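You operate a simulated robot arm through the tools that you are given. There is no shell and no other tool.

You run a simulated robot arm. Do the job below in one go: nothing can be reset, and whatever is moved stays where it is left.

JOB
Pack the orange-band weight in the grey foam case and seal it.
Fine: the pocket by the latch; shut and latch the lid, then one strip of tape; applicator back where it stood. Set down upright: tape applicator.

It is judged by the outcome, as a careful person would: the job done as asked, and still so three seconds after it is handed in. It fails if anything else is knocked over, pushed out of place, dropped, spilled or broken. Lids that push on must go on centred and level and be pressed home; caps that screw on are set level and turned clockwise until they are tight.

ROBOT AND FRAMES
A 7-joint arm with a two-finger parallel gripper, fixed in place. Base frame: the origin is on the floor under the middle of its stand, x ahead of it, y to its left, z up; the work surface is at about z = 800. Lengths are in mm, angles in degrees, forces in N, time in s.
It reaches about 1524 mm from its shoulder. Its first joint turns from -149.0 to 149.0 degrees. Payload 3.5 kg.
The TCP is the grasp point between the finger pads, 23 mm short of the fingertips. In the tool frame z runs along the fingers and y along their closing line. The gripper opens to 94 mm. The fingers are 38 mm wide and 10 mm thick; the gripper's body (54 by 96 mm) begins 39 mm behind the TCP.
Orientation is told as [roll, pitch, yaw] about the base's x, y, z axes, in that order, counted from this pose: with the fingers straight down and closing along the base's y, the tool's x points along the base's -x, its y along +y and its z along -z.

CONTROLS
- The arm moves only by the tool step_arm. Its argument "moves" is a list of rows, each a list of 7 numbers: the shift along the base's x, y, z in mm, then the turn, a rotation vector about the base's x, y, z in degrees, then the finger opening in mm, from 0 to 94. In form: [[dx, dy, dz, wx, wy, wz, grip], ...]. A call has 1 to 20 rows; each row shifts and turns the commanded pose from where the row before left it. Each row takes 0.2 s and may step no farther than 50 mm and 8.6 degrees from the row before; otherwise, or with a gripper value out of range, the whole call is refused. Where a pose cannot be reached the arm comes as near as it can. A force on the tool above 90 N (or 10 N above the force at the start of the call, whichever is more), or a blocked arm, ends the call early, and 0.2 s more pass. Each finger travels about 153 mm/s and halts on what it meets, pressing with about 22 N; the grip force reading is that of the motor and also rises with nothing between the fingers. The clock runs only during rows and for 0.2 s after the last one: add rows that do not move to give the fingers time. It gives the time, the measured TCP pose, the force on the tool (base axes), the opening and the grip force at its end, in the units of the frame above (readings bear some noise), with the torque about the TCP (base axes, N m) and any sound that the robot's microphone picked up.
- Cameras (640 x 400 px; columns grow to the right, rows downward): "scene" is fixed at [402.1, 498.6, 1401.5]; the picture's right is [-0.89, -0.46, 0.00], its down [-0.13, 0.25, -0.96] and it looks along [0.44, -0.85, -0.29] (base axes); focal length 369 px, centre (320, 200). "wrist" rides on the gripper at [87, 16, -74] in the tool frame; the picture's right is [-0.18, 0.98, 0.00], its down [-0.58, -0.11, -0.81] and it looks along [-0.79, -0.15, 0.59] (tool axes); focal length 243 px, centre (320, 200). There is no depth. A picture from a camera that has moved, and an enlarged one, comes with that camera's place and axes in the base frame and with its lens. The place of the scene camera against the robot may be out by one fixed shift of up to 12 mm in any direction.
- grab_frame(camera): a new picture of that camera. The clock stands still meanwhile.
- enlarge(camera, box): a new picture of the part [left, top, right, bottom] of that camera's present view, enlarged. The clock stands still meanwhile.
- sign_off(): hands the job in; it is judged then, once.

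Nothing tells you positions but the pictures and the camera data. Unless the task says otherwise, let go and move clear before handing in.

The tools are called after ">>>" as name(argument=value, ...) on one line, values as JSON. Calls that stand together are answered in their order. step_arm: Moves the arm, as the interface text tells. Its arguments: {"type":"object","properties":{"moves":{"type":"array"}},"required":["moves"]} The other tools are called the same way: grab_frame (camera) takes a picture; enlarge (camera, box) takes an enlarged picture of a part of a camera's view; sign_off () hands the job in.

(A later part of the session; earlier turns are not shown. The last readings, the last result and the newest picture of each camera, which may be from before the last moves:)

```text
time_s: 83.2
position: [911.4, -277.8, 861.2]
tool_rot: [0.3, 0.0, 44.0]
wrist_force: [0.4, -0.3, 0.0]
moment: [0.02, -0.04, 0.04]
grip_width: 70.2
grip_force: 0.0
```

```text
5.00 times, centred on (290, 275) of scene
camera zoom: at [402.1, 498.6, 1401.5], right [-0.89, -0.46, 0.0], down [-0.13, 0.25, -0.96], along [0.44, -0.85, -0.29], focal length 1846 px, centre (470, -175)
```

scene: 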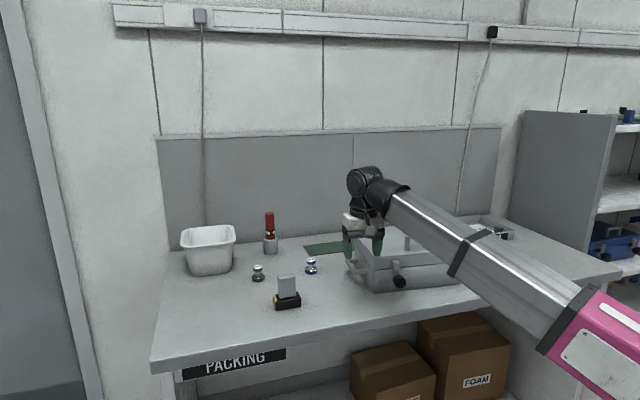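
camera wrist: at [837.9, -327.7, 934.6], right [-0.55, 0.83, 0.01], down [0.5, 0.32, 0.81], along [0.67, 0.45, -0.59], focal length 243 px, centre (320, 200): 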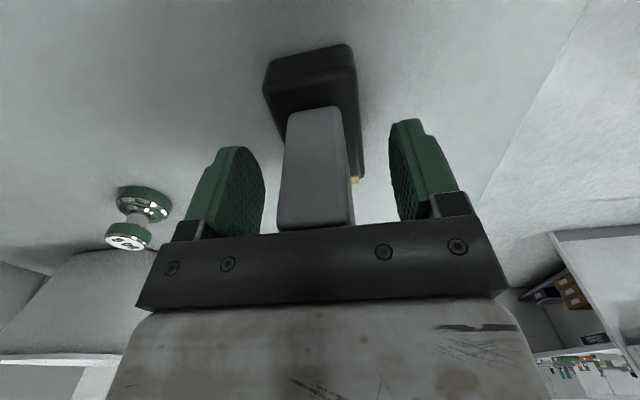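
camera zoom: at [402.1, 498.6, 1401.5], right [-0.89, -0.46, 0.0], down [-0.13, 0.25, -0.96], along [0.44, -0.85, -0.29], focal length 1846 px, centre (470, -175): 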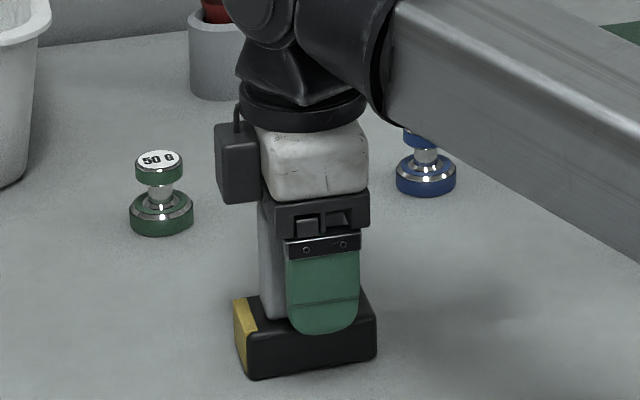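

The TCP is at (911.4, -277.8, 861.2), yaw 44, which I'll note as the applicator's home pose. Closing now.

>>> step_arm(moves=[[0, 0, 0, 0, 0, 0, 50], [0, 0, 0, 0, 0, 0, 34], [0, 0, 0, 0, 0, 0, 24], [0, 0, 0, 0, 0, 0, 10], [0, 0, 0, 0, 0, 0, 0], [0, 0, 0, 0, 0, 0, 0]])

>>> grab_frame(camera="wrist")

>>> enlarge(camera="scene", box=[255, 235, 325, 315])

```text
time_s: 84.6
position: [911.1, -278.9, 860.8]
tool_rot: [0.4, -0.1, 44.1]
wrist_force: [0.3, -0.1, 1.2]
moment: [-0.03, -0.03, 0.05]
grip_width: 25.9
grip_force: 22.3
```

```text
taken
camera wrist: at [837.9, -327.7, 934.9], right [-0.55, 0.83, 0.01], down [0.5, 0.32, 0.81], along [0.67, 0.45, -0.59], focal length 243 px, centre (320, 200)
```

wrist: 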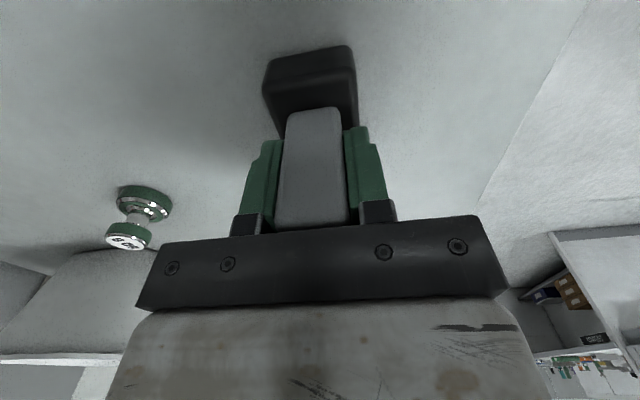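

```text
5.00 times, centred on (290, 275) of scene
camera zoom: at [402.1, 498.6, 1401.5], right [-0.89, -0.46, 0.0], down [-0.13, 0.25, -0.96], along [0.44, -0.85, -0.29], focal length 1846 px, centre (470, -175)
```

zoom: 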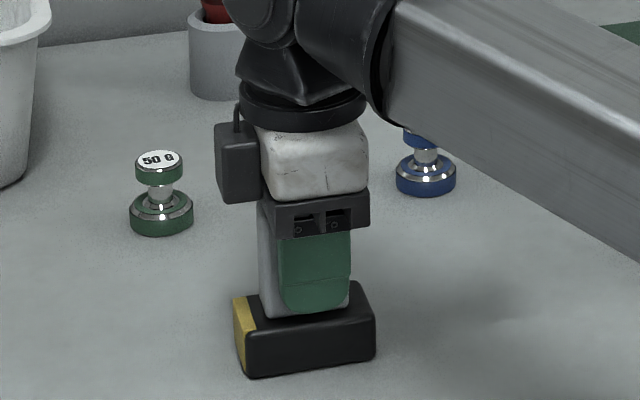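

The handle is gripped at 25.9 mm. I'll lift it gently.

>>> step_arm(moves=[[0, 0, 2, 0, 0, 0, 0], [0, 0, 3, 0, 0, 0, 0], [0, 0, 4, 0, 0, 0, 0], [0, 0, 5, 0, 0, 0, 0], [0, 0, 6, 0, 0, 0, 0], [0, 0, 8, 0, 0, 0, 0], [0, 0, 8, 0, 0, 0, 0], [0, 0, 8, 0, 0, 0, 0], [0, 0, 8, 0, 0, 0, 0], [0, 0, 6, 0, 0, 0, 0], [0, 0, 4, 0, 0, 0, 0], [0, 0, 0, 0, 0, 0, 0]])

>>> grab_frame(camera="wrist")

>>> enlarge(camera="scene", box=[255, 215, 325, 315])

```text
time_s: 87.2
position: [912.2, -277.8, 921.7]
tool_rot: [0.3, -0.1, 44.0]
wrist_force: [0.3, -0.2, -1.7]
moment: [-0.02, -0.01, -0.01]
grip_width: 25.9
grip_force: 22.2
```

```text
taken
camera wrist: at [838.2, -327.7, 996.5], right [-0.55, 0.83, 0.01], down [0.5, 0.32, 0.81], along [0.67, 0.45, -0.59], focal length 243 px, centre (320, 200)
```

wrist: 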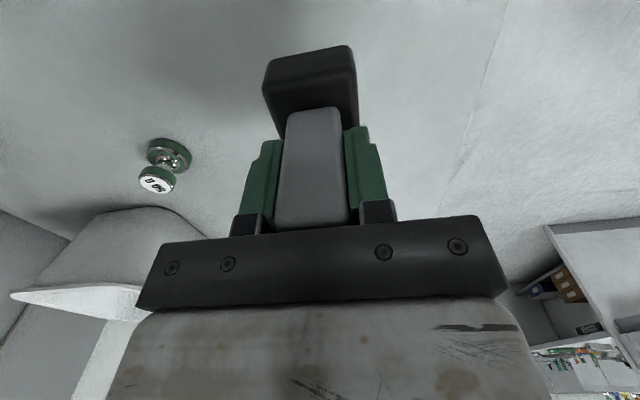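

```text
4.00 times, centred on (290, 265) of scene
camera zoom: at [402.1, 498.6, 1401.5], right [-0.89, -0.46, 0.0], down [-0.13, 0.25, -0.96], along [0.44, -0.85, -0.29], focal length 1476 px, centre (440, -60)
```

zoom: 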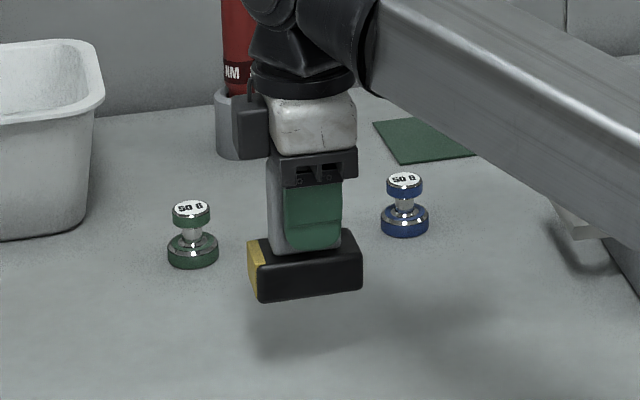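

The applicator is lifted securely and reads about 1.7 N. I'll study its yellow end and foot more closely while it's in the air.

>>> enlarge(camera="scene", box=[265, 255, 305, 290])

>>> enlarge(camera="scene", box=[350, 225, 480, 300])

>>> enlarge(camera="wrist", box=[240, 30, 400, 130])

```text
11.43 times, centred on (285, 272) of scene
camera zoom: at [402.1, 498.6, 1401.5], right [-0.89, -0.46, 0.0], down [-0.13, 0.25, -0.96], along [0.44, -0.85, -0.29], focal length 4219 px, centre (720, -629)
```

zoom: 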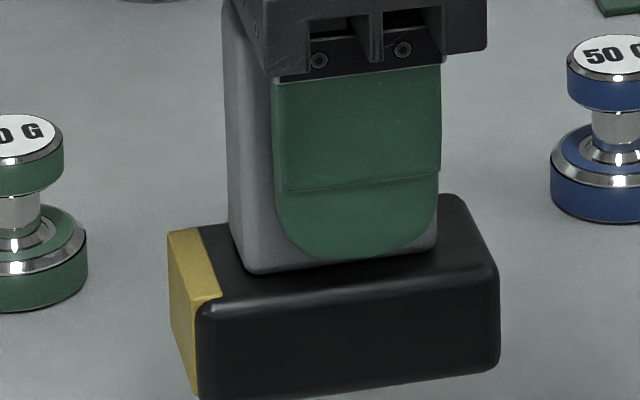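

```text
4.92 times, centred on (415, 262) of scene
camera zoom: at [402.1, 498.6, 1401.5], right [-0.89, -0.46, 0.0], down [-0.13, 0.25, -0.96], along [0.44, -0.85, -0.29], focal length 1817 px, centre (-148, -108)
```

zoom: 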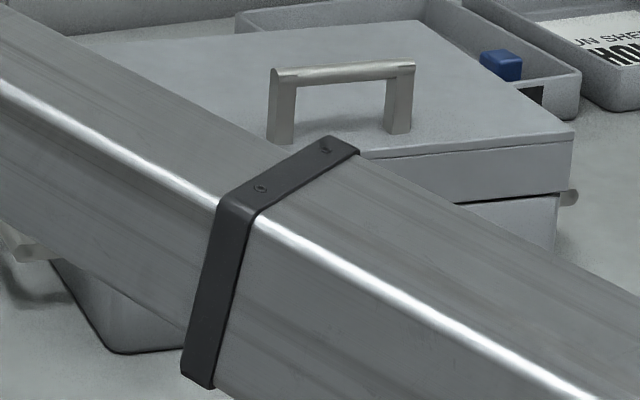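

```text
4.00 times, centred on (320, 80) of wrist
camera zoom: at [838.2, -327.7, 996.5], right [-0.55, 0.83, 0.01], down [0.5, 0.32, 0.81], along [0.67, 0.45, -0.59], focal length 970 px, centre (320, 680)
```

zoom: 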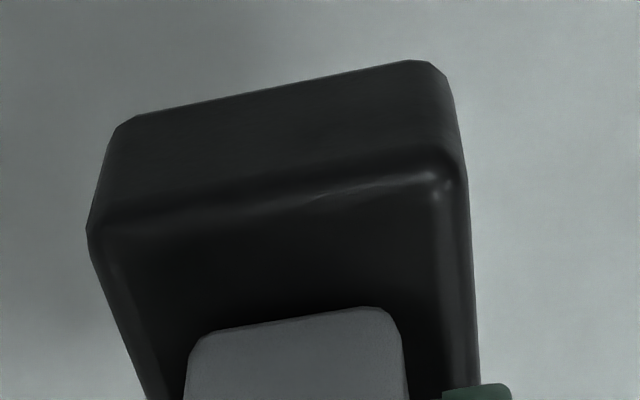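

The yellow slab forms the whole left end face of the base, so it looks like the tape head. I'll try it on the lid seam of the front face, to the right of the lid handle, holding the applicator upright with the yellow end turned toward the case. I'll carry it there smoothly, rotating as I go.

>>> step_arm(moves=[[-5.2, -2.9, 5, 0, 0, -1, 0], [-10.5, -5.9, 7, 0, 0, -2, 0], [-17.5, -9.8, 8, 0, 0, -4, 0], [-24.4, -13.7, 8, 0, 0, -4.5, 0], [-27.9, -15.6, 8, 0, 0, -4.5, 0], [-27.9, -15.6, 8, 0, 0, -4.5, 0], [-27.9, -15.6, 8, 0, 0, -4.5, 0], [-27.9, -15.6, 8, 0, 0, -4.5, 0], [-27.9, -15.6, 8, 0, 0, -4.5, 0], [-24.4, -13.7, 4, 0, 0, -4.5, 0], [-17.5, -9.8, 0, 0, 0, -4, 0], [-10.5, -5.9, 0, 0, 0, -2, 0], [-5.2, -2.9, 0, 0, 0, -1, 0], [0, 0, 0, 0, 0, 0, 0]])

>>> grab_frame(camera="wrist")

>>> grab_frame(camera="scene")

```text
time_s: 90.2
position: [656.4, -421.7, 994.1]
tool_rot: [0.3, -0.1, -1.5]
wrist_force: [-0.3, 0.4, -1.8]
moment: [0.01, 0.01, -0.02]
grip_width: 26.0
grip_force: 22.1
```

```text
taken
camera wrist: at [570.0, -403.7, 1068.9], right [0.21, 0.98, 0.01], down [0.58, -0.13, 0.81], along [0.79, -0.17, -0.59], focal length 243 px, centre (320, 200)
```

wrist: 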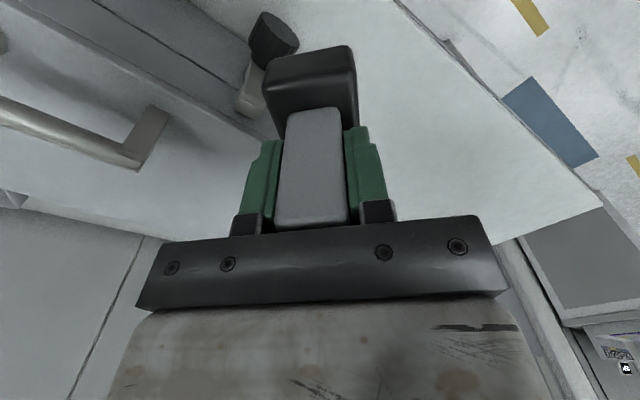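

```text
taken
```

scene: 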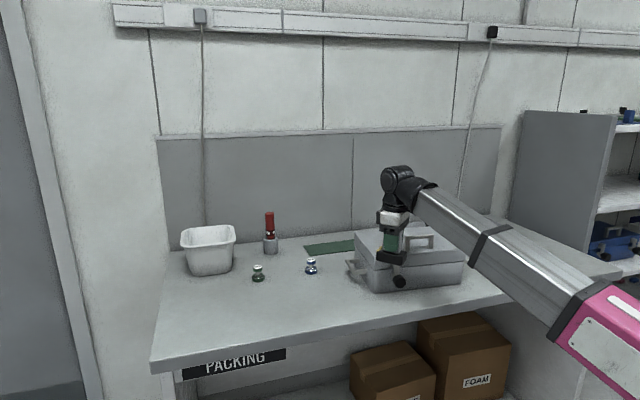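

>>> step_arm(moves=[[-5.2, -2.9, 0, 0, 0, -2, 0], [-10.5, -5.8, 0, 0, 0, -4, 0], [-17.5, -9.7, 0, 0, 0, -5, 0], [-24.4, -13.6, 0, 0, 0, -5.5, 0], [-29.7, -16.5, 0, 0, 0, -5.5, 0], [-29.7, -16.5, 0, 0, 0, -5.5, 0], [-29.7, -16.5, 0, 0, 0, -5.5, 0], [-24.4, -13.6, 0, 0, 0, -5, 0], [-17.5, -9.7, 0, 0, 0, -5, 0], [-10.5, -5.8, 0, 0, 0, -3.5, 0], [-7, -3.9, 0, 0, 0, -2, 0], [0, 0, 0, 0, 0, 0, 0]])

>>> grab_frame(camera="wrist")

>>> grab_frame(camera="scene")

```text
time_s: 92.8
position: [449.9, -535.5, 994.0]
tool_rot: [0.3, -0.1, -50.0]
wrist_force: [-0.7, -1.0, -1.1]
moment: [-0.01, 0.03, -0.01]
grip_width: 25.9
grip_force: 21.7
```

```text
taken
camera wrist: at [406.4, -459.6, 1068.8], right [0.87, 0.49, 0.01], down [0.29, -0.52, 0.81], along [0.4, -0.7, -0.59], focal length 243 px, centre (320, 200)
```

wrist: 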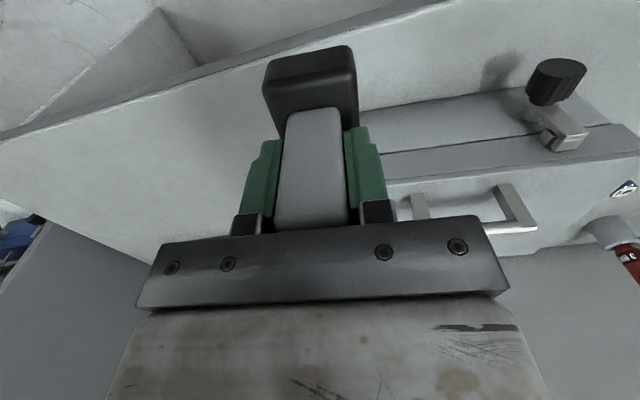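

```text
taken
```

scene: 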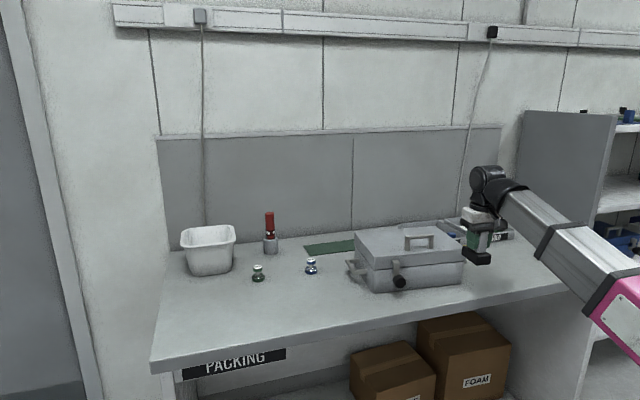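

The applicator hangs in front of the case's right part with the yellow end facing it. I'll measure the seam height and the gap before approaching.

>>> enlarge(camera="wrist", box=[360, 60, 560, 220])

>>> enlarge(camera="scene", box=[410, 200, 510, 300])

```text
2.50 times, centred on (460, 140) of wrist
camera zoom: at [406.4, -459.6, 1068.8], right [0.87, 0.49, 0.01], down [0.29, -0.52, 0.81], along [0.4, -0.7, -0.59], focal length 606 px, centre (-30, 350)
```

zoom: 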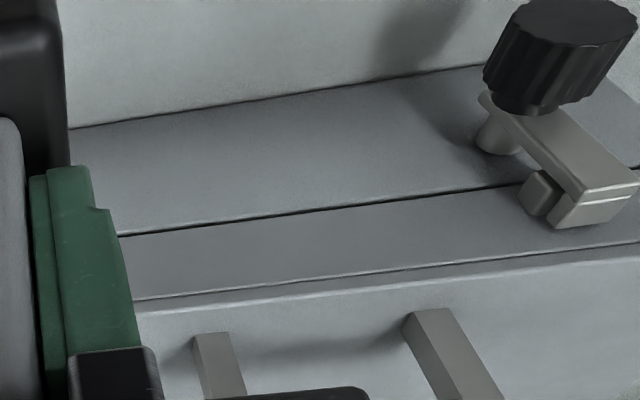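

```text
4.00 times, centred on (460, 250) of scene
camera zoom: at [402.1, 498.6, 1401.5], right [-0.89, -0.46, 0.0], down [-0.13, 0.25, -0.96], along [0.44, -0.85, -0.29], focal length 1476 px, centre (-240, 0)
```

zoom: 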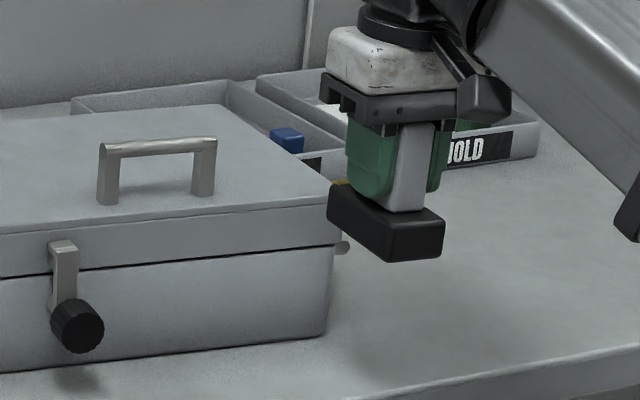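

The seam is at z ≈ 879 and the front face at d ≈ 798. I'll shift a little left, lower so the yellow face is centred on the seam, and move to about 10 mm from the case.

>>> step_arm(moves=[[4, 3, -6, 0, 0, 0, 0], [7.5, 6.6, -12, 0, 0, 0, 0], [0, 0, -14, 0, 0, 0, 0], [0, 0, -14, 0, 0, 0, 0], [0, 0, -12, 0, 0, 0, 0], [0, 0, -7, 0, 0, 0, 0], [0, 0, -3.5, 0, 0, 0, 0], [3.2, -3.8, 0, 0, 0, 0, 0], [6.4, -7.7, 0, 0, 0, 0, 0], [6.4, -7.7, 0, 0, 0, 0, 0], [6.4, -7.7, 0, 0, 0, 0, 0], [3.9, -4.6, 0, 0, 0, 0, 0], [0, 0, 0, 0, 0, 0, 0]])

>>> enlarge(camera="scene", box=[410, 200, 510, 300])

>>> grab_frame(camera="wrist")

```text
time_s: 95.6
position: [487.7, -557.6, 924.1]
tool_rot: [0.2, -0.1, -50.0]
wrist_force: [0.1, -0.1, -2.3]
moment: [0.03, 0.0, 0.0]
grip_width: 26.0
grip_force: 21.8
```

```text
4.00 times, centred on (460, 250) of scene
camera zoom: at [402.1, 498.6, 1401.5], right [-0.89, -0.46, 0.0], down [-0.13, 0.25, -0.96], along [0.44, -0.85, -0.29], focal length 1476 px, centre (-240, 0)
```

zoom: 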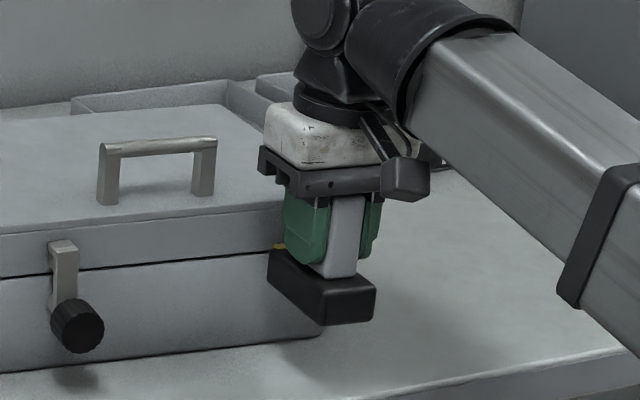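

```text
taken
camera wrist: at [444.6, -481.5, 999.8], right [0.87, 0.49, 0.01], down [0.29, -0.52, 0.81], along [0.4, -0.7, -0.59], focal length 243 px, centre (320, 200)
```

wrist: 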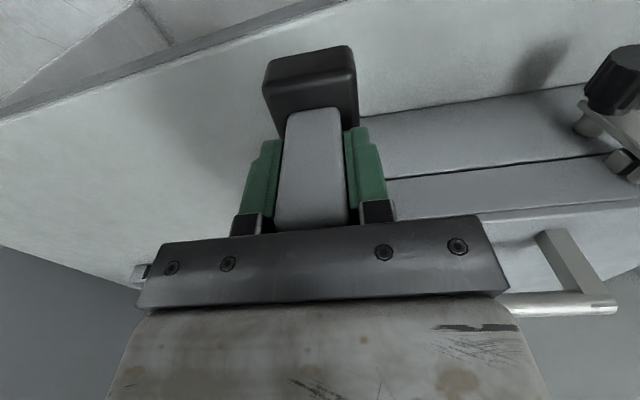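

I estimate a gap of about 15 mm. I'll creep forward until light contact.

>>> step_arm(moves=[[1.6, -1.9, 0, 0, 0, 0, 0], [1.6, -1.9, 0, 0, 0, 0, 0], [1.6, -1.9, 0, 0, 0, 0, 0], [1.3, -1.5, 0, 0, 0, 0, 0], [0, 0, 0, 0, 0, 0, 0]])

>>> enlarge(camera="scene", box=[430, 230, 500, 290])

```text
time_s: 96.8
position: [493.5, -565.5, 924.7]
tool_rot: [0.3, -0.1, -50.0]
wrist_force: [0.2, 0.2, -2.1]
moment: [0.0, 0.02, 0.02]
grip_width: 26.0
grip_force: 21.9
```

```text
6.67 times, centred on (465, 260) of scene
camera zoom: at [402.1, 498.6, 1401.5], right [-0.89, -0.46, 0.0], down [-0.13, 0.25, -0.96], along [0.44, -0.85, -0.29], focal length 2461 px, centre (-647, -200)
```

zoom: 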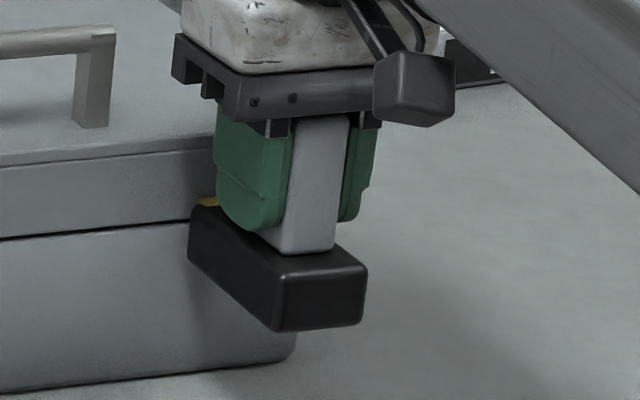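

The yellow face sits a few millimetres low relative to the seam, so I'll raise it 5 mm and continue creeping in.

>>> step_arm(moves=[[0, 0, 2.5, 0, 0, 0, 0], [0, 0, 2.5, 0, 0, 0, 0], [1.0, -1.15, 0, 0, 0, 0, 0], [1.0, -1.15, 0, 0, 0, 0, 0], [1.0, -1.15, 0, 0, 0, 0, 0], [0, 0, 0, 0, 0, 0, 0]])

>>> enlarge(camera="scene", box=[430, 230, 500, 290])

```text
time_s: 98.2
position: [497.1, -567.9, 930.6]
tool_rot: [0.2, -0.1, -49.9]
wrist_force: [1.0, -0.2, -2.5]
moment: [0.0, 0.02, 0.08]
grip_width: 26.0
grip_force: 21.7
```

```text
6.67 times, centred on (465, 260) of scene
camera zoom: at [402.1, 498.6, 1401.5], right [-0.89, -0.46, 0.0], down [-0.13, 0.25, -0.96], along [0.44, -0.85, -0.29], focal length 2461 px, centre (-647, -200)
```

zoom: 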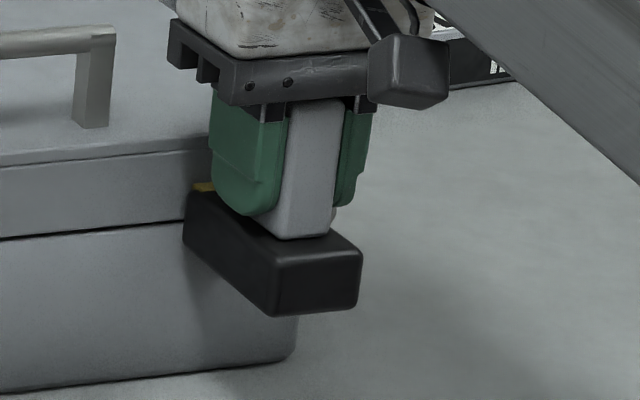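

>>> step_arm(moves=[[0.8, -0.95, 0, 0, 0, 0, 0], [0.8, -0.95, 0, 0, 0, 0, 0], [0, 0, 0, 0, 0, 0, 0]])

>>> step_arm(moves=[[0.6, -0.75, 0, 0, 0, 0, 0], [0, 0, 0, 0, 0, 0, 0]])

>>> enlarge(camera="scene", box=[430, 230, 500, 290])

```text
time_s: 99.0
position: [497.2, -570.2, 931.2]
tool_rot: [0.2, -0.1, -50.1]
wrist_force: [-3.2, 2.9, -1.4]
moment: [0.06, 0.11, -0.12]
grip_width: 25.7
grip_force: 22.2
```

```text
time_s: 99.6
position: [498.6, -570.8, 930.5]
tool_rot: [0.2, -0.1, -50.0]
wrist_force: [-3.9, 3.5, -1.6]
moment: [0.1, 0.15, -0.14]
grip_width: 25.8
grip_force: 22.3
```

```text
6.67 times, centred on (465, 260) of scene
camera zoom: at [402.1, 498.6, 1401.5], right [-0.89, -0.46, 0.0], down [-0.13, 0.25, -0.96], along [0.44, -0.85, -0.29], focal length 2461 px, centre (-647, -200)
```

zoom: 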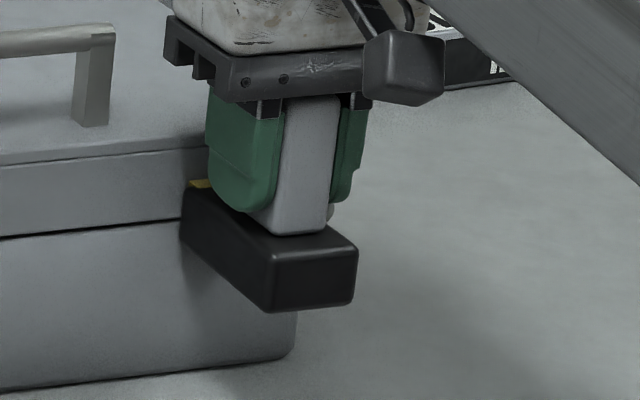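

There is light contact of about 5 N against the front. I'll press slightly more and hold for a second to see whether a strip is laid.

>>> step_arm(moves=[[0.7, -0.8, 0, 0, 0, 0, 0], [0, 0, 0, 0, 0, 0, 0], [0, 0, 0, 0, 0, 0, 0], [0, 0, 0, 0, 0, 0, 0], [0, 0, 0, 0, 0, 0, 0]])

>>> enlarge(camera="scene", box=[430, 230, 500, 290])

>>> enlarge(camera="wrist", box=[240, 30, 480, 230])

```text
time_s: 100.8
position: [499.7, -570.1, 931.1]
tool_rot: [0.3, -0.1, -50.0]
wrist_force: [-3.4, 3.9, 0.2]
moment: [0.13, 0.08, 0.13]
grip_width: 25.8
grip_force: 21.3
```

```text
6.67 times, centred on (465, 260) of scene
camera zoom: at [402.1, 498.6, 1401.5], right [-0.89, -0.46, 0.0], down [-0.13, 0.25, -0.96], along [0.44, -0.85, -0.29], focal length 2461 px, centre (-647, -200)
```

zoom: 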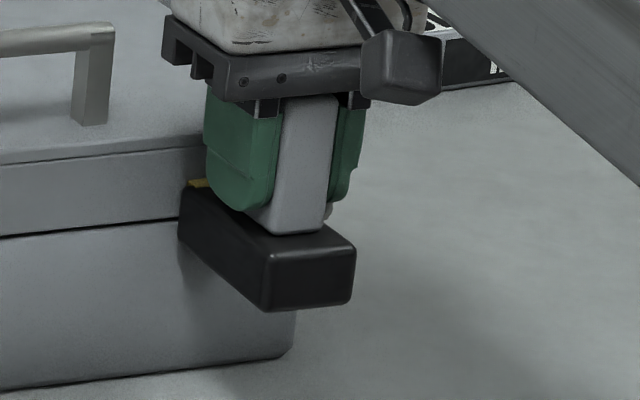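

```text
2.00 times, centred on (360, 130) of wrist
camera zoom: at [456.5, -495.3, 1005.3], right [0.87, 0.49, 0.01], down [0.29, -0.52, 0.81], along [0.4, -0.7, -0.59], focal length 485 px, centre (240, 340)
```

zoom: 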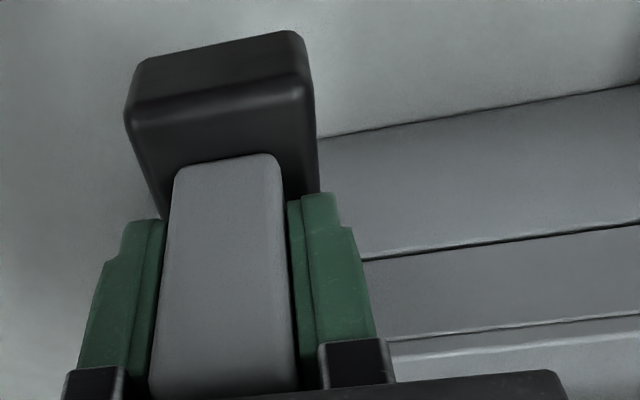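

The press holds at about 5 N, which seems to be where the applicator starts to slide in the grip. I'll back off a little and look for any strip.

>>> step_arm(moves=[[-3.2, 3.8, 0, 0, 0, 0, 0], [-4.5, 5.4, 0, 0, 0, 0, 0], [-6.4, 7.7, 0, 0, 0, 0, 0], [-6.4, 7.7, 0, 0, 0, 0, 0], [0, 0, 0, 0, 0, 0, 0]])

>>> enlarge(camera="scene", box=[420, 220, 500, 290])

>>> enlarge(camera="wrist", box=[240, 30, 480, 230])

```text
time_s: 102.0
position: [480.4, -546.3, 931.0]
tool_rot: [0.3, 0.0, -50.1]
wrist_force: [1.0, -0.5, -1.9]
moment: [-0.01, 0.01, -0.02]
grip_width: 25.8
grip_force: 22.0
```

```text
5.71 times, centred on (460, 255) of scene
camera zoom: at [402.1, 498.6, 1401.5], right [-0.89, -0.46, 0.0], down [-0.13, 0.25, -0.96], along [0.44, -0.85, -0.29], focal length 2109 px, centre (-480, -114)
```

zoom: 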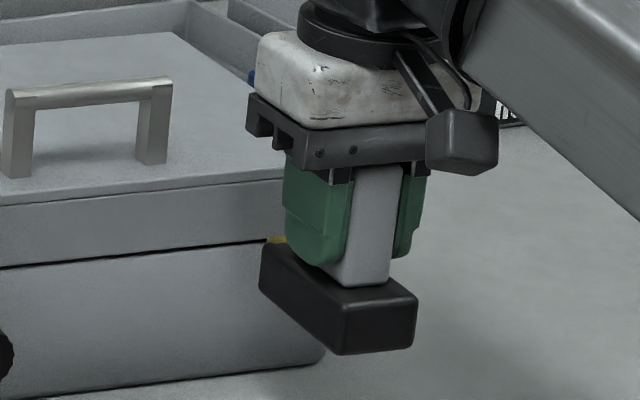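

```text
2.00 times, centred on (360, 130) of wrist
camera zoom: at [436.0, -470.6, 1005.5], right [0.87, 0.49, 0.01], down [0.29, -0.52, 0.81], along [0.4, -0.7, -0.59], focal length 485 px, centre (240, 340)
```

zoom: 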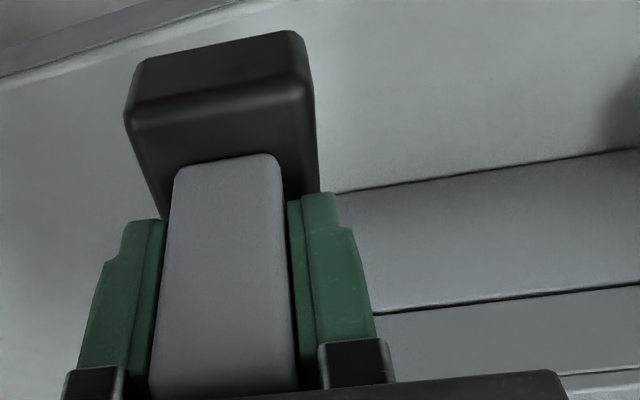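

I can't see the pressed spot yet. I'll raise the applicator out of the line of sight to check it.

>>> step_arm(moves=[[-6, 7, 8, 0, 0, 0, 0], [-6, 7, 14, 0, 0, 0, 0], [-6, 7, 18, 0, 0, 0, 0], [-6, 7, 18, 0, 0, 0, 0], [-4, 4, 10, 0, 0, 0, 0], [0, 0, 0, 0, 0, 0, 0]])

>>> enlarge(camera="scene", box=[400, 220, 490, 300])

>>> grab_frame(camera="wrist")

```text
time_s: 103.4
position: [452.4, -515.4, 998.2]
tool_rot: [0.3, -0.2, -50.0]
wrist_force: [0.5, 1.1, -1.5]
moment: [-0.03, -0.05, -0.01]
grip_width: 25.9
grip_force: 21.7
```

```text
5.00 times, centred on (445, 260) of scene
camera zoom: at [402.1, 498.6, 1401.5], right [-0.89, -0.46, 0.0], down [-0.13, 0.25, -0.96], along [0.44, -0.85, -0.29], focal length 1846 px, centre (-305, -100)
```

zoom: 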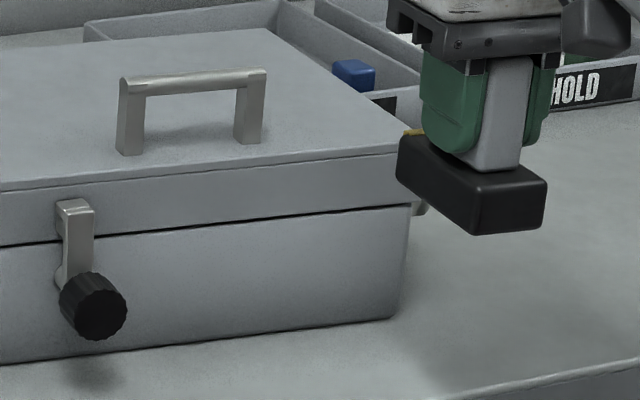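

```text
taken
camera wrist: at [408.0, -438.8, 1073.5], right [0.87, 0.49, 0.01], down [0.29, -0.52, 0.81], along [0.4, -0.7, -0.59], focal length 243 px, centre (320, 200)
```

wrist: 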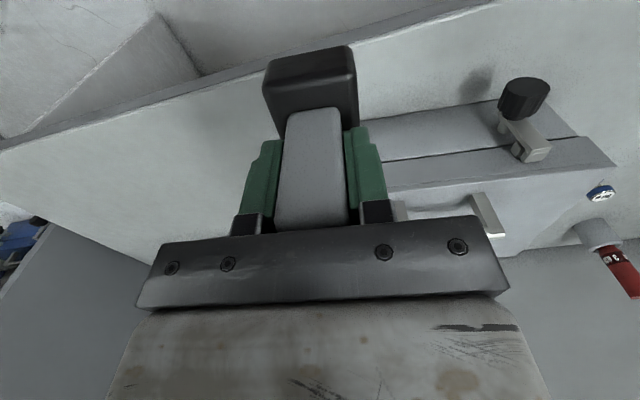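

Pressing alone left no strip, so perhaps the tape must be drawn across the seam. I'll press the yellow end on the lid's front face above the seam and draw it down across onto the body.

>>> step_arm(moves=[[3, -3.6, -6, 0, 0, 0, 0], [6, -7.2, -10, 0, 0, 0, 0], [8, -9.6, -12, 0, 0, 0, 0], [8, -9.6, -12, 0, 0, 0, 0], [8, -9.6, -6, 0, 0, 0, 0], [6, -7.2, -2.5, 0, 0, 0, 0], [3, -3.6, 0, 0, 0, 0, 0], [0, 0, 0, 0, 0, 0, 0]])

>>> enlarge(camera="scene", box=[430, 230, 500, 290])

```text
time_s: 105.2
position: [493.4, -565.9, 950.4]
tool_rot: [0.4, -0.1, -50.0]
wrist_force: [-0.2, -0.5, -1.7]
moment: [0.02, -0.02, 0.01]
grip_width: 25.8
grip_force: 22.6
```

```text
6.67 times, centred on (465, 260) of scene
camera zoom: at [402.1, 498.6, 1401.5], right [-0.89, -0.46, 0.0], down [-0.13, 0.25, -0.96], along [0.44, -0.85, -0.29], focal length 2461 px, centre (-647, -200)
```

zoom: 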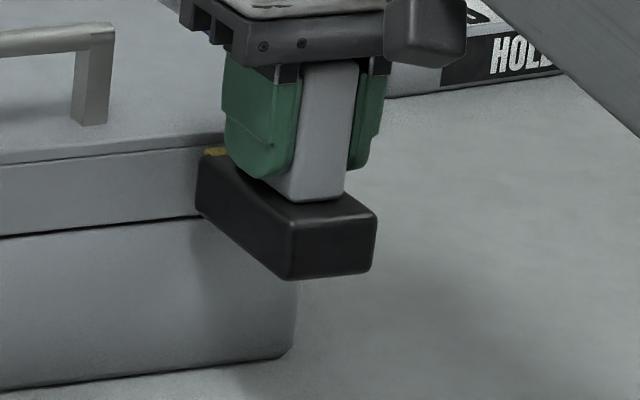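

>>> step_arm(moves=[[1.0, -1.15, 0, 0, 0, 0, 0], [1.0, -1.15, 0, 0, 0, 0, 0], [1.0, -1.15, 0, 0, 0, 0, 0], [1.0, -1.15, 0, 0, 0, 0, 0], [0.6, -0.75, 0, 0, 0, 0, 0], [0.6, -0.75, 0, 0, 0, 0, 0], [0, 0, 0, 0, 0, 0, 0]])

>>> enlarge(camera="scene", box=[430, 230, 500, 290])

```text
time_s: 106.8
position: [499.0, -570.4, 950.0]
tool_rot: [0.3, -0.1, -50.0]
wrist_force: [-0.4, 0.4, -2.0]
moment: [0.02, -0.01, -0.02]
grip_width: 25.8
grip_force: 21.9
```

```text
6.67 times, centred on (465, 260) of scene
camera zoom: at [402.1, 498.6, 1401.5], right [-0.89, -0.46, 0.0], down [-0.13, 0.25, -0.96], along [0.44, -0.85, -0.29], focal length 2461 px, centre (-647, -200)
```

zoom: 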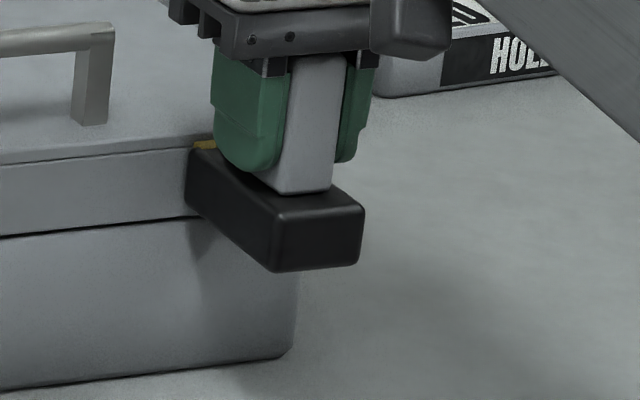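

>>> step_arm(moves=[[0.6, -0.75, 0, 0, 0, 0, 0], [0.6, -0.75, 0, 0, 0, 0, 0], [0.6, -0.75, 0, 0, 0, 0, 0], [0, 0, 0, 0, 0, 0, 0]])

```text
time_s: 107.8
position: [500.5, -574.2, 949.7]
tool_rot: [0.4, -0.2, -50.0]
wrist_force: [-3.6, 4.4, -1.2]
moment: [0.1, 0.12, 0.08]
grip_width: 25.9
grip_force: 22.3
```

Contact on the lid face is about 5.5 N. I'll draw it slowly down across the seam, keeping the pressure.

>>> step_arm(moves=[[0, 0, -3, 0, 0, 0, 0], [0, 0, -4, 0, 0, 0, 0], [0, 0, -4, 0, 0, 0, 0], [0, 0, -4, 0, 0, 0, 0], [0, 0, -4, 0, 0, 0, 0], [0, 0, -4, 0, 0, 0, 0], [0, 0, 0, 0, 0, 0, 0]])

>>> enlarge(camera="scene", box=[430, 230, 500, 290])

```text
time_s: 109.4
position: [499.5, -572.8, 926.7]
tool_rot: [0.3, -0.1, -50.0]
wrist_force: [-0.7, 0.5, -1.1]
moment: [0.05, 0.0, 0.04]
grip_width: 26.0
grip_force: 22.0
```

```text
6.67 times, centred on (465, 260) of scene
camera zoom: at [402.1, 498.6, 1401.5], right [-0.89, -0.46, 0.0], down [-0.13, 0.25, -0.96], along [0.44, -0.85, -0.29], focal length 2461 px, centre (-647, -200)
```

zoom: 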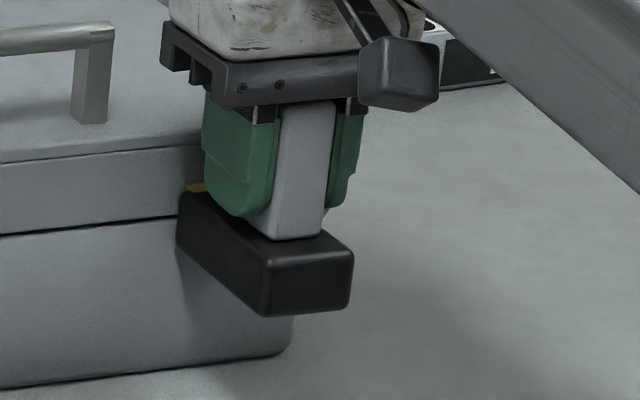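

>>> step_arm(moves=[[0.7, -0.85, 0, 0, 0, 0, 0], [0.2, -0.25, -4, 0, 0, 0, 0], [0.2, -0.25, -4, 0, 0, 0, 0], [0.2, -0.25, -4, 0, 0, 0, 0], [0.2, -0.25, -4, 0, 0, 0, 0], [0.1, -0.1, -4, 0, 0, 0, 0], [0, 0, 0, 0, 0, 0, 0]])

>>> enlarge(camera="scene", box=[430, 230, 500, 290])

```text
time_s: 111.0
position: [500.4, -575.1, 908.5]
tool_rot: [0.4, -0.1, -49.9]
wrist_force: [-2.2, 3.2, -0.9]
moment: [0.08, 0.07, 0.08]
grip_width: 25.7
grip_force: 22.0
```

```text
6.67 times, centred on (465, 260) of scene
camera zoom: at [402.1, 498.6, 1401.5], right [-0.89, -0.46, 0.0], down [-0.13, 0.25, -0.96], along [0.44, -0.85, -0.29], focal length 2461 px, centre (-647, -200)
```

zoom: 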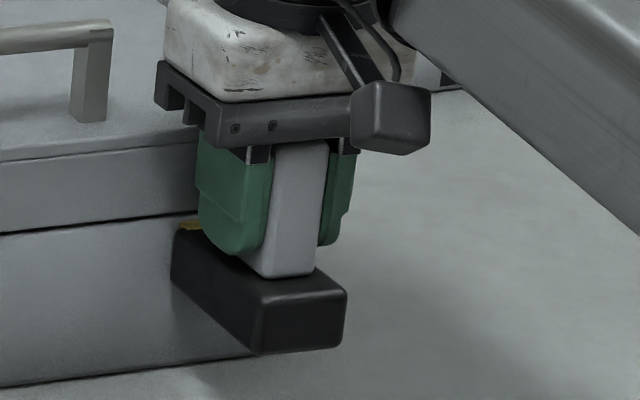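

I notice the case has been nudged back a few millimetres, so I'll stop pressing against it now. I'll back straight off and look for tape.

>>> step_arm(moves=[[-3.2, 3.8, 0, 0, 0, 0, 0], [-6.4, 7.7, 0, 0, 0, 0, 0], [-9.6, 11.5, 0, 0, 0, 0, 0], [-9.6, 11.5, 5, 0, 0, 0, 0], [-9.6, 11.5, 15, 0, 0, 0, 0], [-6.4, 7.7, 25, 0, 0, 0, 0], [0, 0, 25, 0, 0, 0, 0], [0, 0, 15, 0, 0, 0, 0], [0, 0, 0, 0, 0, 0, 0]])

>>> enlarge(camera="scene", box=[345, 200, 485, 300])

>>> grab_frame(camera="wrist")

```text
time_s: 113.0
position: [456.5, -521.5, 992.1]
tool_rot: [0.2, -0.1, -50.0]
wrist_force: [-0.9, 0.3, -1.4]
moment: [-0.01, 0.0, 0.0]
grip_width: 25.9
grip_force: 21.8
```

```text
4.00 times, centred on (415, 250) of scene
camera zoom: at [402.1, 498.6, 1401.5], right [-0.89, -0.46, 0.0], down [-0.13, 0.25, -0.96], along [0.44, -0.85, -0.29], focal length 1476 px, centre (-60, 0)
```

zoom: 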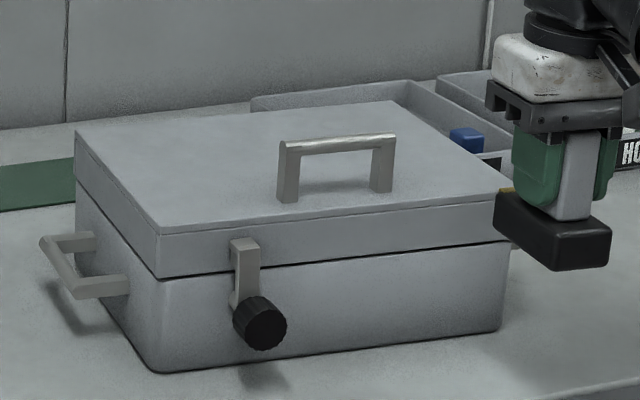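

```text
taken
camera wrist: at [413.5, -445.4, 1066.8], right [0.87, 0.49, 0.01], down [0.29, -0.52, 0.81], along [0.4, -0.7, -0.59], focal length 243 px, centre (320, 200)
```

wrist: 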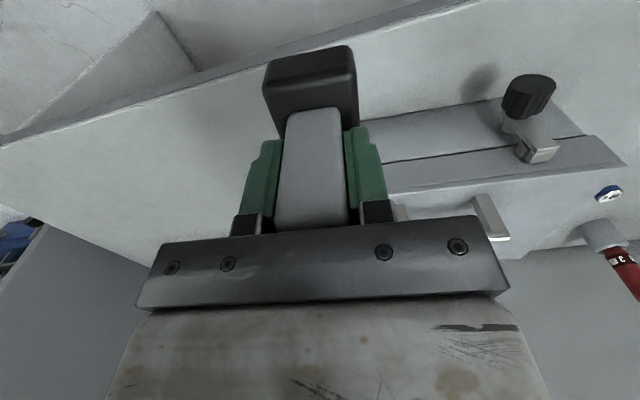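

Still no tape, so the yellow end isn't the working face. The underside foot is probably what lays the strip. I'll turn the applicator so its foot faces the front of the case at mid-width, then touch it across the seam very gently.

>>> step_arm(moves=[[2, 2, 0.7, 0, 0, 3, 0], [4.8, 5.4, 0.7, 0, 0, 6, 0], [4.8, 5.4, 0.7, 0, 0, 7.5, 0], [4.8, 5.4, 0.7, 0, 0, 7.5, 0], [4.8, 5.4, 0.7, 0, 0, 7.5, 0], [4.8, 5.4, 0.7, 0, 0, 7.5, 0], [4.8, 5.4, 0.7, 0, 0, 7.5, 0], [4.8, 5.4, 0.7, 0, 0, 7.5, 0], [4.8, 5.4, 0.7, 0, 0, 7.5, 0], [4.8, 5.4, 0.7, 0, 0, 7.5, 0], [4.8, 5.4, 0.7, 0, 0, 7.5, 0], [4.8, 5.4, 0.7, 0, 0, 7.5, 0], [2.8, 3.9, 0.3, 0, 0, 6, 0], [0, 0, 0, 0, 0, 0, 0]])

>>> grab_frame(camera="scene")

>>> grab_frame(camera="wrist")

```text
time_s: 116.0
position: [514.6, -456.5, 1001.2]
tool_rot: [0.3, -0.2, 40.0]
wrist_force: [-0.6, -0.7, -3.0]
moment: [-0.01, 0.0, -0.02]
grip_width: 25.7
grip_force: 22.1
```

```text
taken
```

scene: 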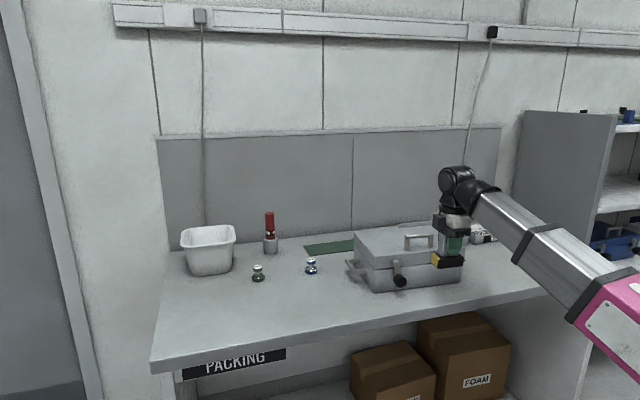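

```text
taken
camera wrist: at [438.5, -500.4, 1075.4], right [-0.49, 0.87, 0.01], down [0.52, 0.29, 0.81], along [0.7, 0.4, -0.59], focal length 243 px, centre (320, 200)
```

wrist: 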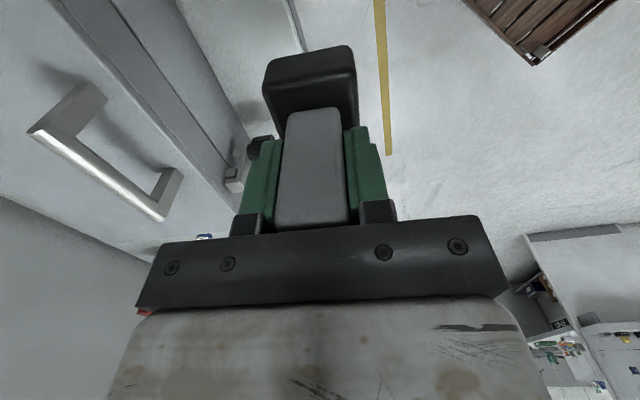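

The applicator is still held firmly. Before using the foot, I'll tilt the hand so the scene camera can see the underside and show how the strip comes out.

>>> step_arm(moves=[[0, 0, 5, 6.5, -2.79, 0, 0], [0, 0, 5, 6.5, -2.79, 0, 0], [0, 0, 5, 6.5, -2.79, 0, 0], [0, 0, 5, 6.5, -2.79, 0, 0], [0, 0, 5, 6.5, -2.79, 0, 0], [0, 0, 5, 6.5, -2.79, 0, 0], [0, 0, 0, 6.5, -2.79, 0, 0], [0, 0, 0, 0, 0, 0, 0]])

>>> grab_frame(camera="scene")

>>> enlarge(camera="scene", box=[405, 190, 485, 280])

```text
time_s: 117.8
position: [544.0, -441.6, 996.8]
tool_rot: [27.7, -43.2, 28.6]
wrist_force: [-0.5, 0.0, -2.5]
moment: [0.01, 0.03, 0.02]
grip_width: 25.9
grip_force: 22.1
out of reach, approached as far as the arm can: row 4, 5, 6, 7
```

```text
taken
```

scene: 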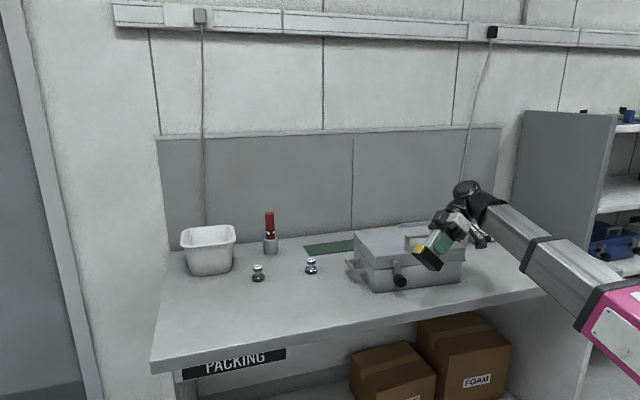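

```text
4.44 times, centred on (445, 235) of scene
camera zoom: at [402.1, 498.6, 1401.5], right [-0.89, -0.46, 0.0], down [-0.13, 0.25, -0.96], along [0.44, -0.85, -0.29], focal length 1641 px, centre (-236, 44)
```

zoom: 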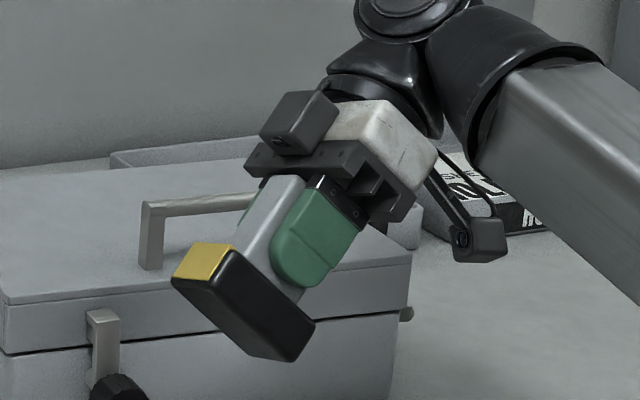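

The arm couldn't reach the full tilt, but part of the underside shows. I'll zoom in closely.

>>> enlarge(camera="scene", box=[408, 238, 448, 273])

```text
11.43 times, centred on (428, 256) of scene
camera zoom: at [402.1, 498.6, 1401.5], right [-0.89, -0.46, 0.0], down [-0.13, 0.25, -0.96], along [0.44, -0.85, -0.29], focal length 4219 px, centre (-914, -434)
```

zoom: 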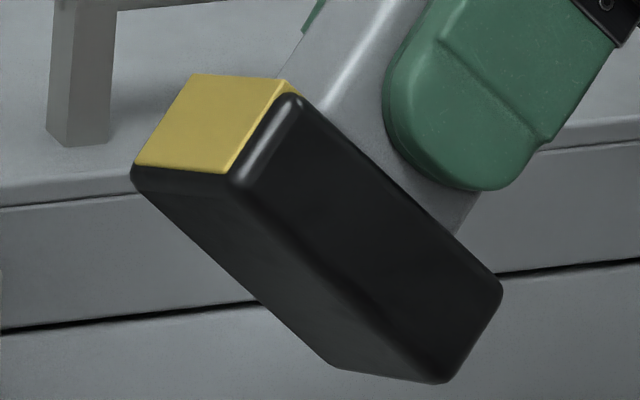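

Now it's clear: the foot is plain black, and the yellow plate covering one end is the distinct working face, so the tape head is the yellow end. A longer stroke along the seam may be what it needs. I'll undo this tilt first.

>>> step_arm(moves=[[0, 0, 0, -6.5, 2.79, 0, 0], [0, 0, -5, -6.5, 2.79, 0, 0], [0, 0, -5, -6.5, 2.79, 0, 0], [0, 0, -5, -6.5, 2.79, 0, 0], [0, 0, -5, -6.5, 2.79, 0, 0], [0, 0, -5, -6.5, 2.79, 0, 0], [0, 0, -5, -6.5, 2.79, 0, 0], [0, 0, 0, 0, 0, 0, 0], [0, 0, 0, 0, 0, 0, 0]])

>>> enlarge(camera="scene", box=[345, 200, 485, 300])

>>> grab_frame(camera="wrist")

```text
time_s: 119.8
position: [543.2, -442.3, 967.1]
tool_rot: [0.4, -0.1, 39.9]
wrist_force: [0.0, -0.6, -2.0]
moment: [0.02, -0.04, 0.01]
grip_width: 25.6
grip_force: 22.0
```

```text
4.00 times, centred on (415, 250) of scene
camera zoom: at [402.1, 498.6, 1401.5], right [-0.89, -0.46, 0.0], down [-0.13, 0.25, -0.96], along [0.44, -0.85, -0.29], focal length 1476 px, centre (-60, 0)
```

zoom: 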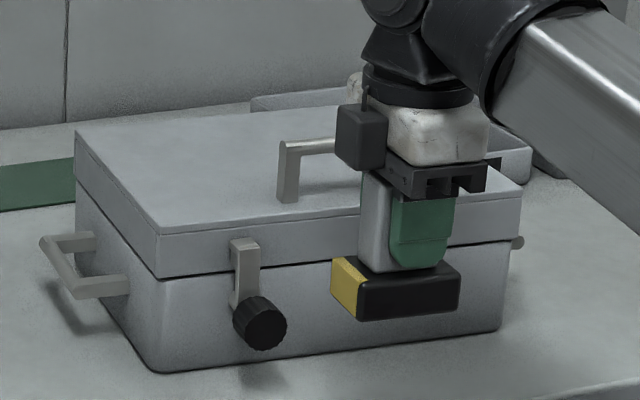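

```text
taken
camera wrist: at [467.3, -486.2, 1041.7], right [-0.49, 0.87, 0.01], down [0.52, 0.29, 0.81], along [0.7, 0.4, -0.59], focal length 243 px, centre (320, 200)
```

wrist: 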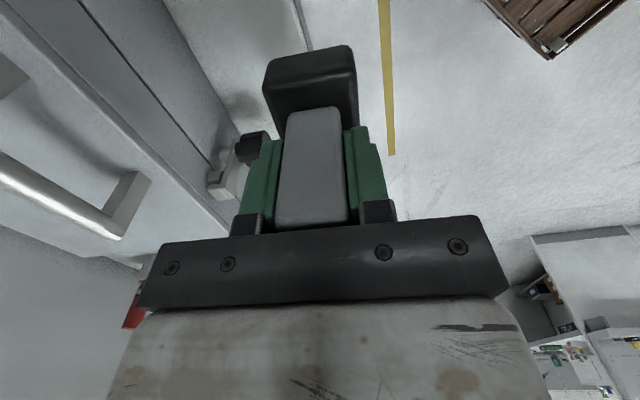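

The applicator hasn't slipped in the grip; it was the case that slid a few millimetres. Before trying again I'll look very closely at the pressed area in case a faint strip is already there.

>>> enlarge(camera="scene", box=[435, 235, 475, 295])

>>> enlarge(camera="scene", box=[350, 225, 430, 300])

```text
6.67 times, centred on (455, 265) of scene
camera zoom: at [402.1, 498.6, 1401.5], right [-0.89, -0.46, 0.0], down [-0.13, 0.25, -0.96], along [0.44, -0.85, -0.29], focal length 2461 px, centre (-580, -233)
```

zoom: 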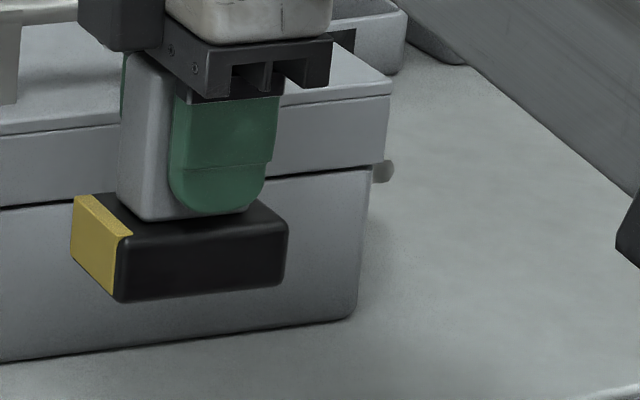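

```text
5.33 times, centred on (390, 262) of scene
camera zoom: at [402.1, 498.6, 1401.5], right [-0.89, -0.46, 0.0], down [-0.13, 0.25, -0.96], along [0.44, -0.85, -0.29], focal length 1969 px, centre (-53, -133)
```

zoom: 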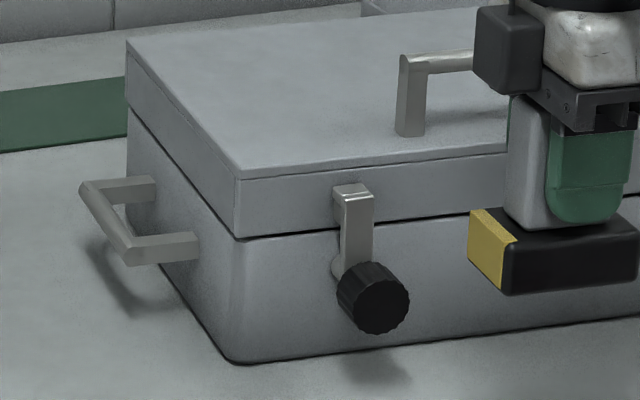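

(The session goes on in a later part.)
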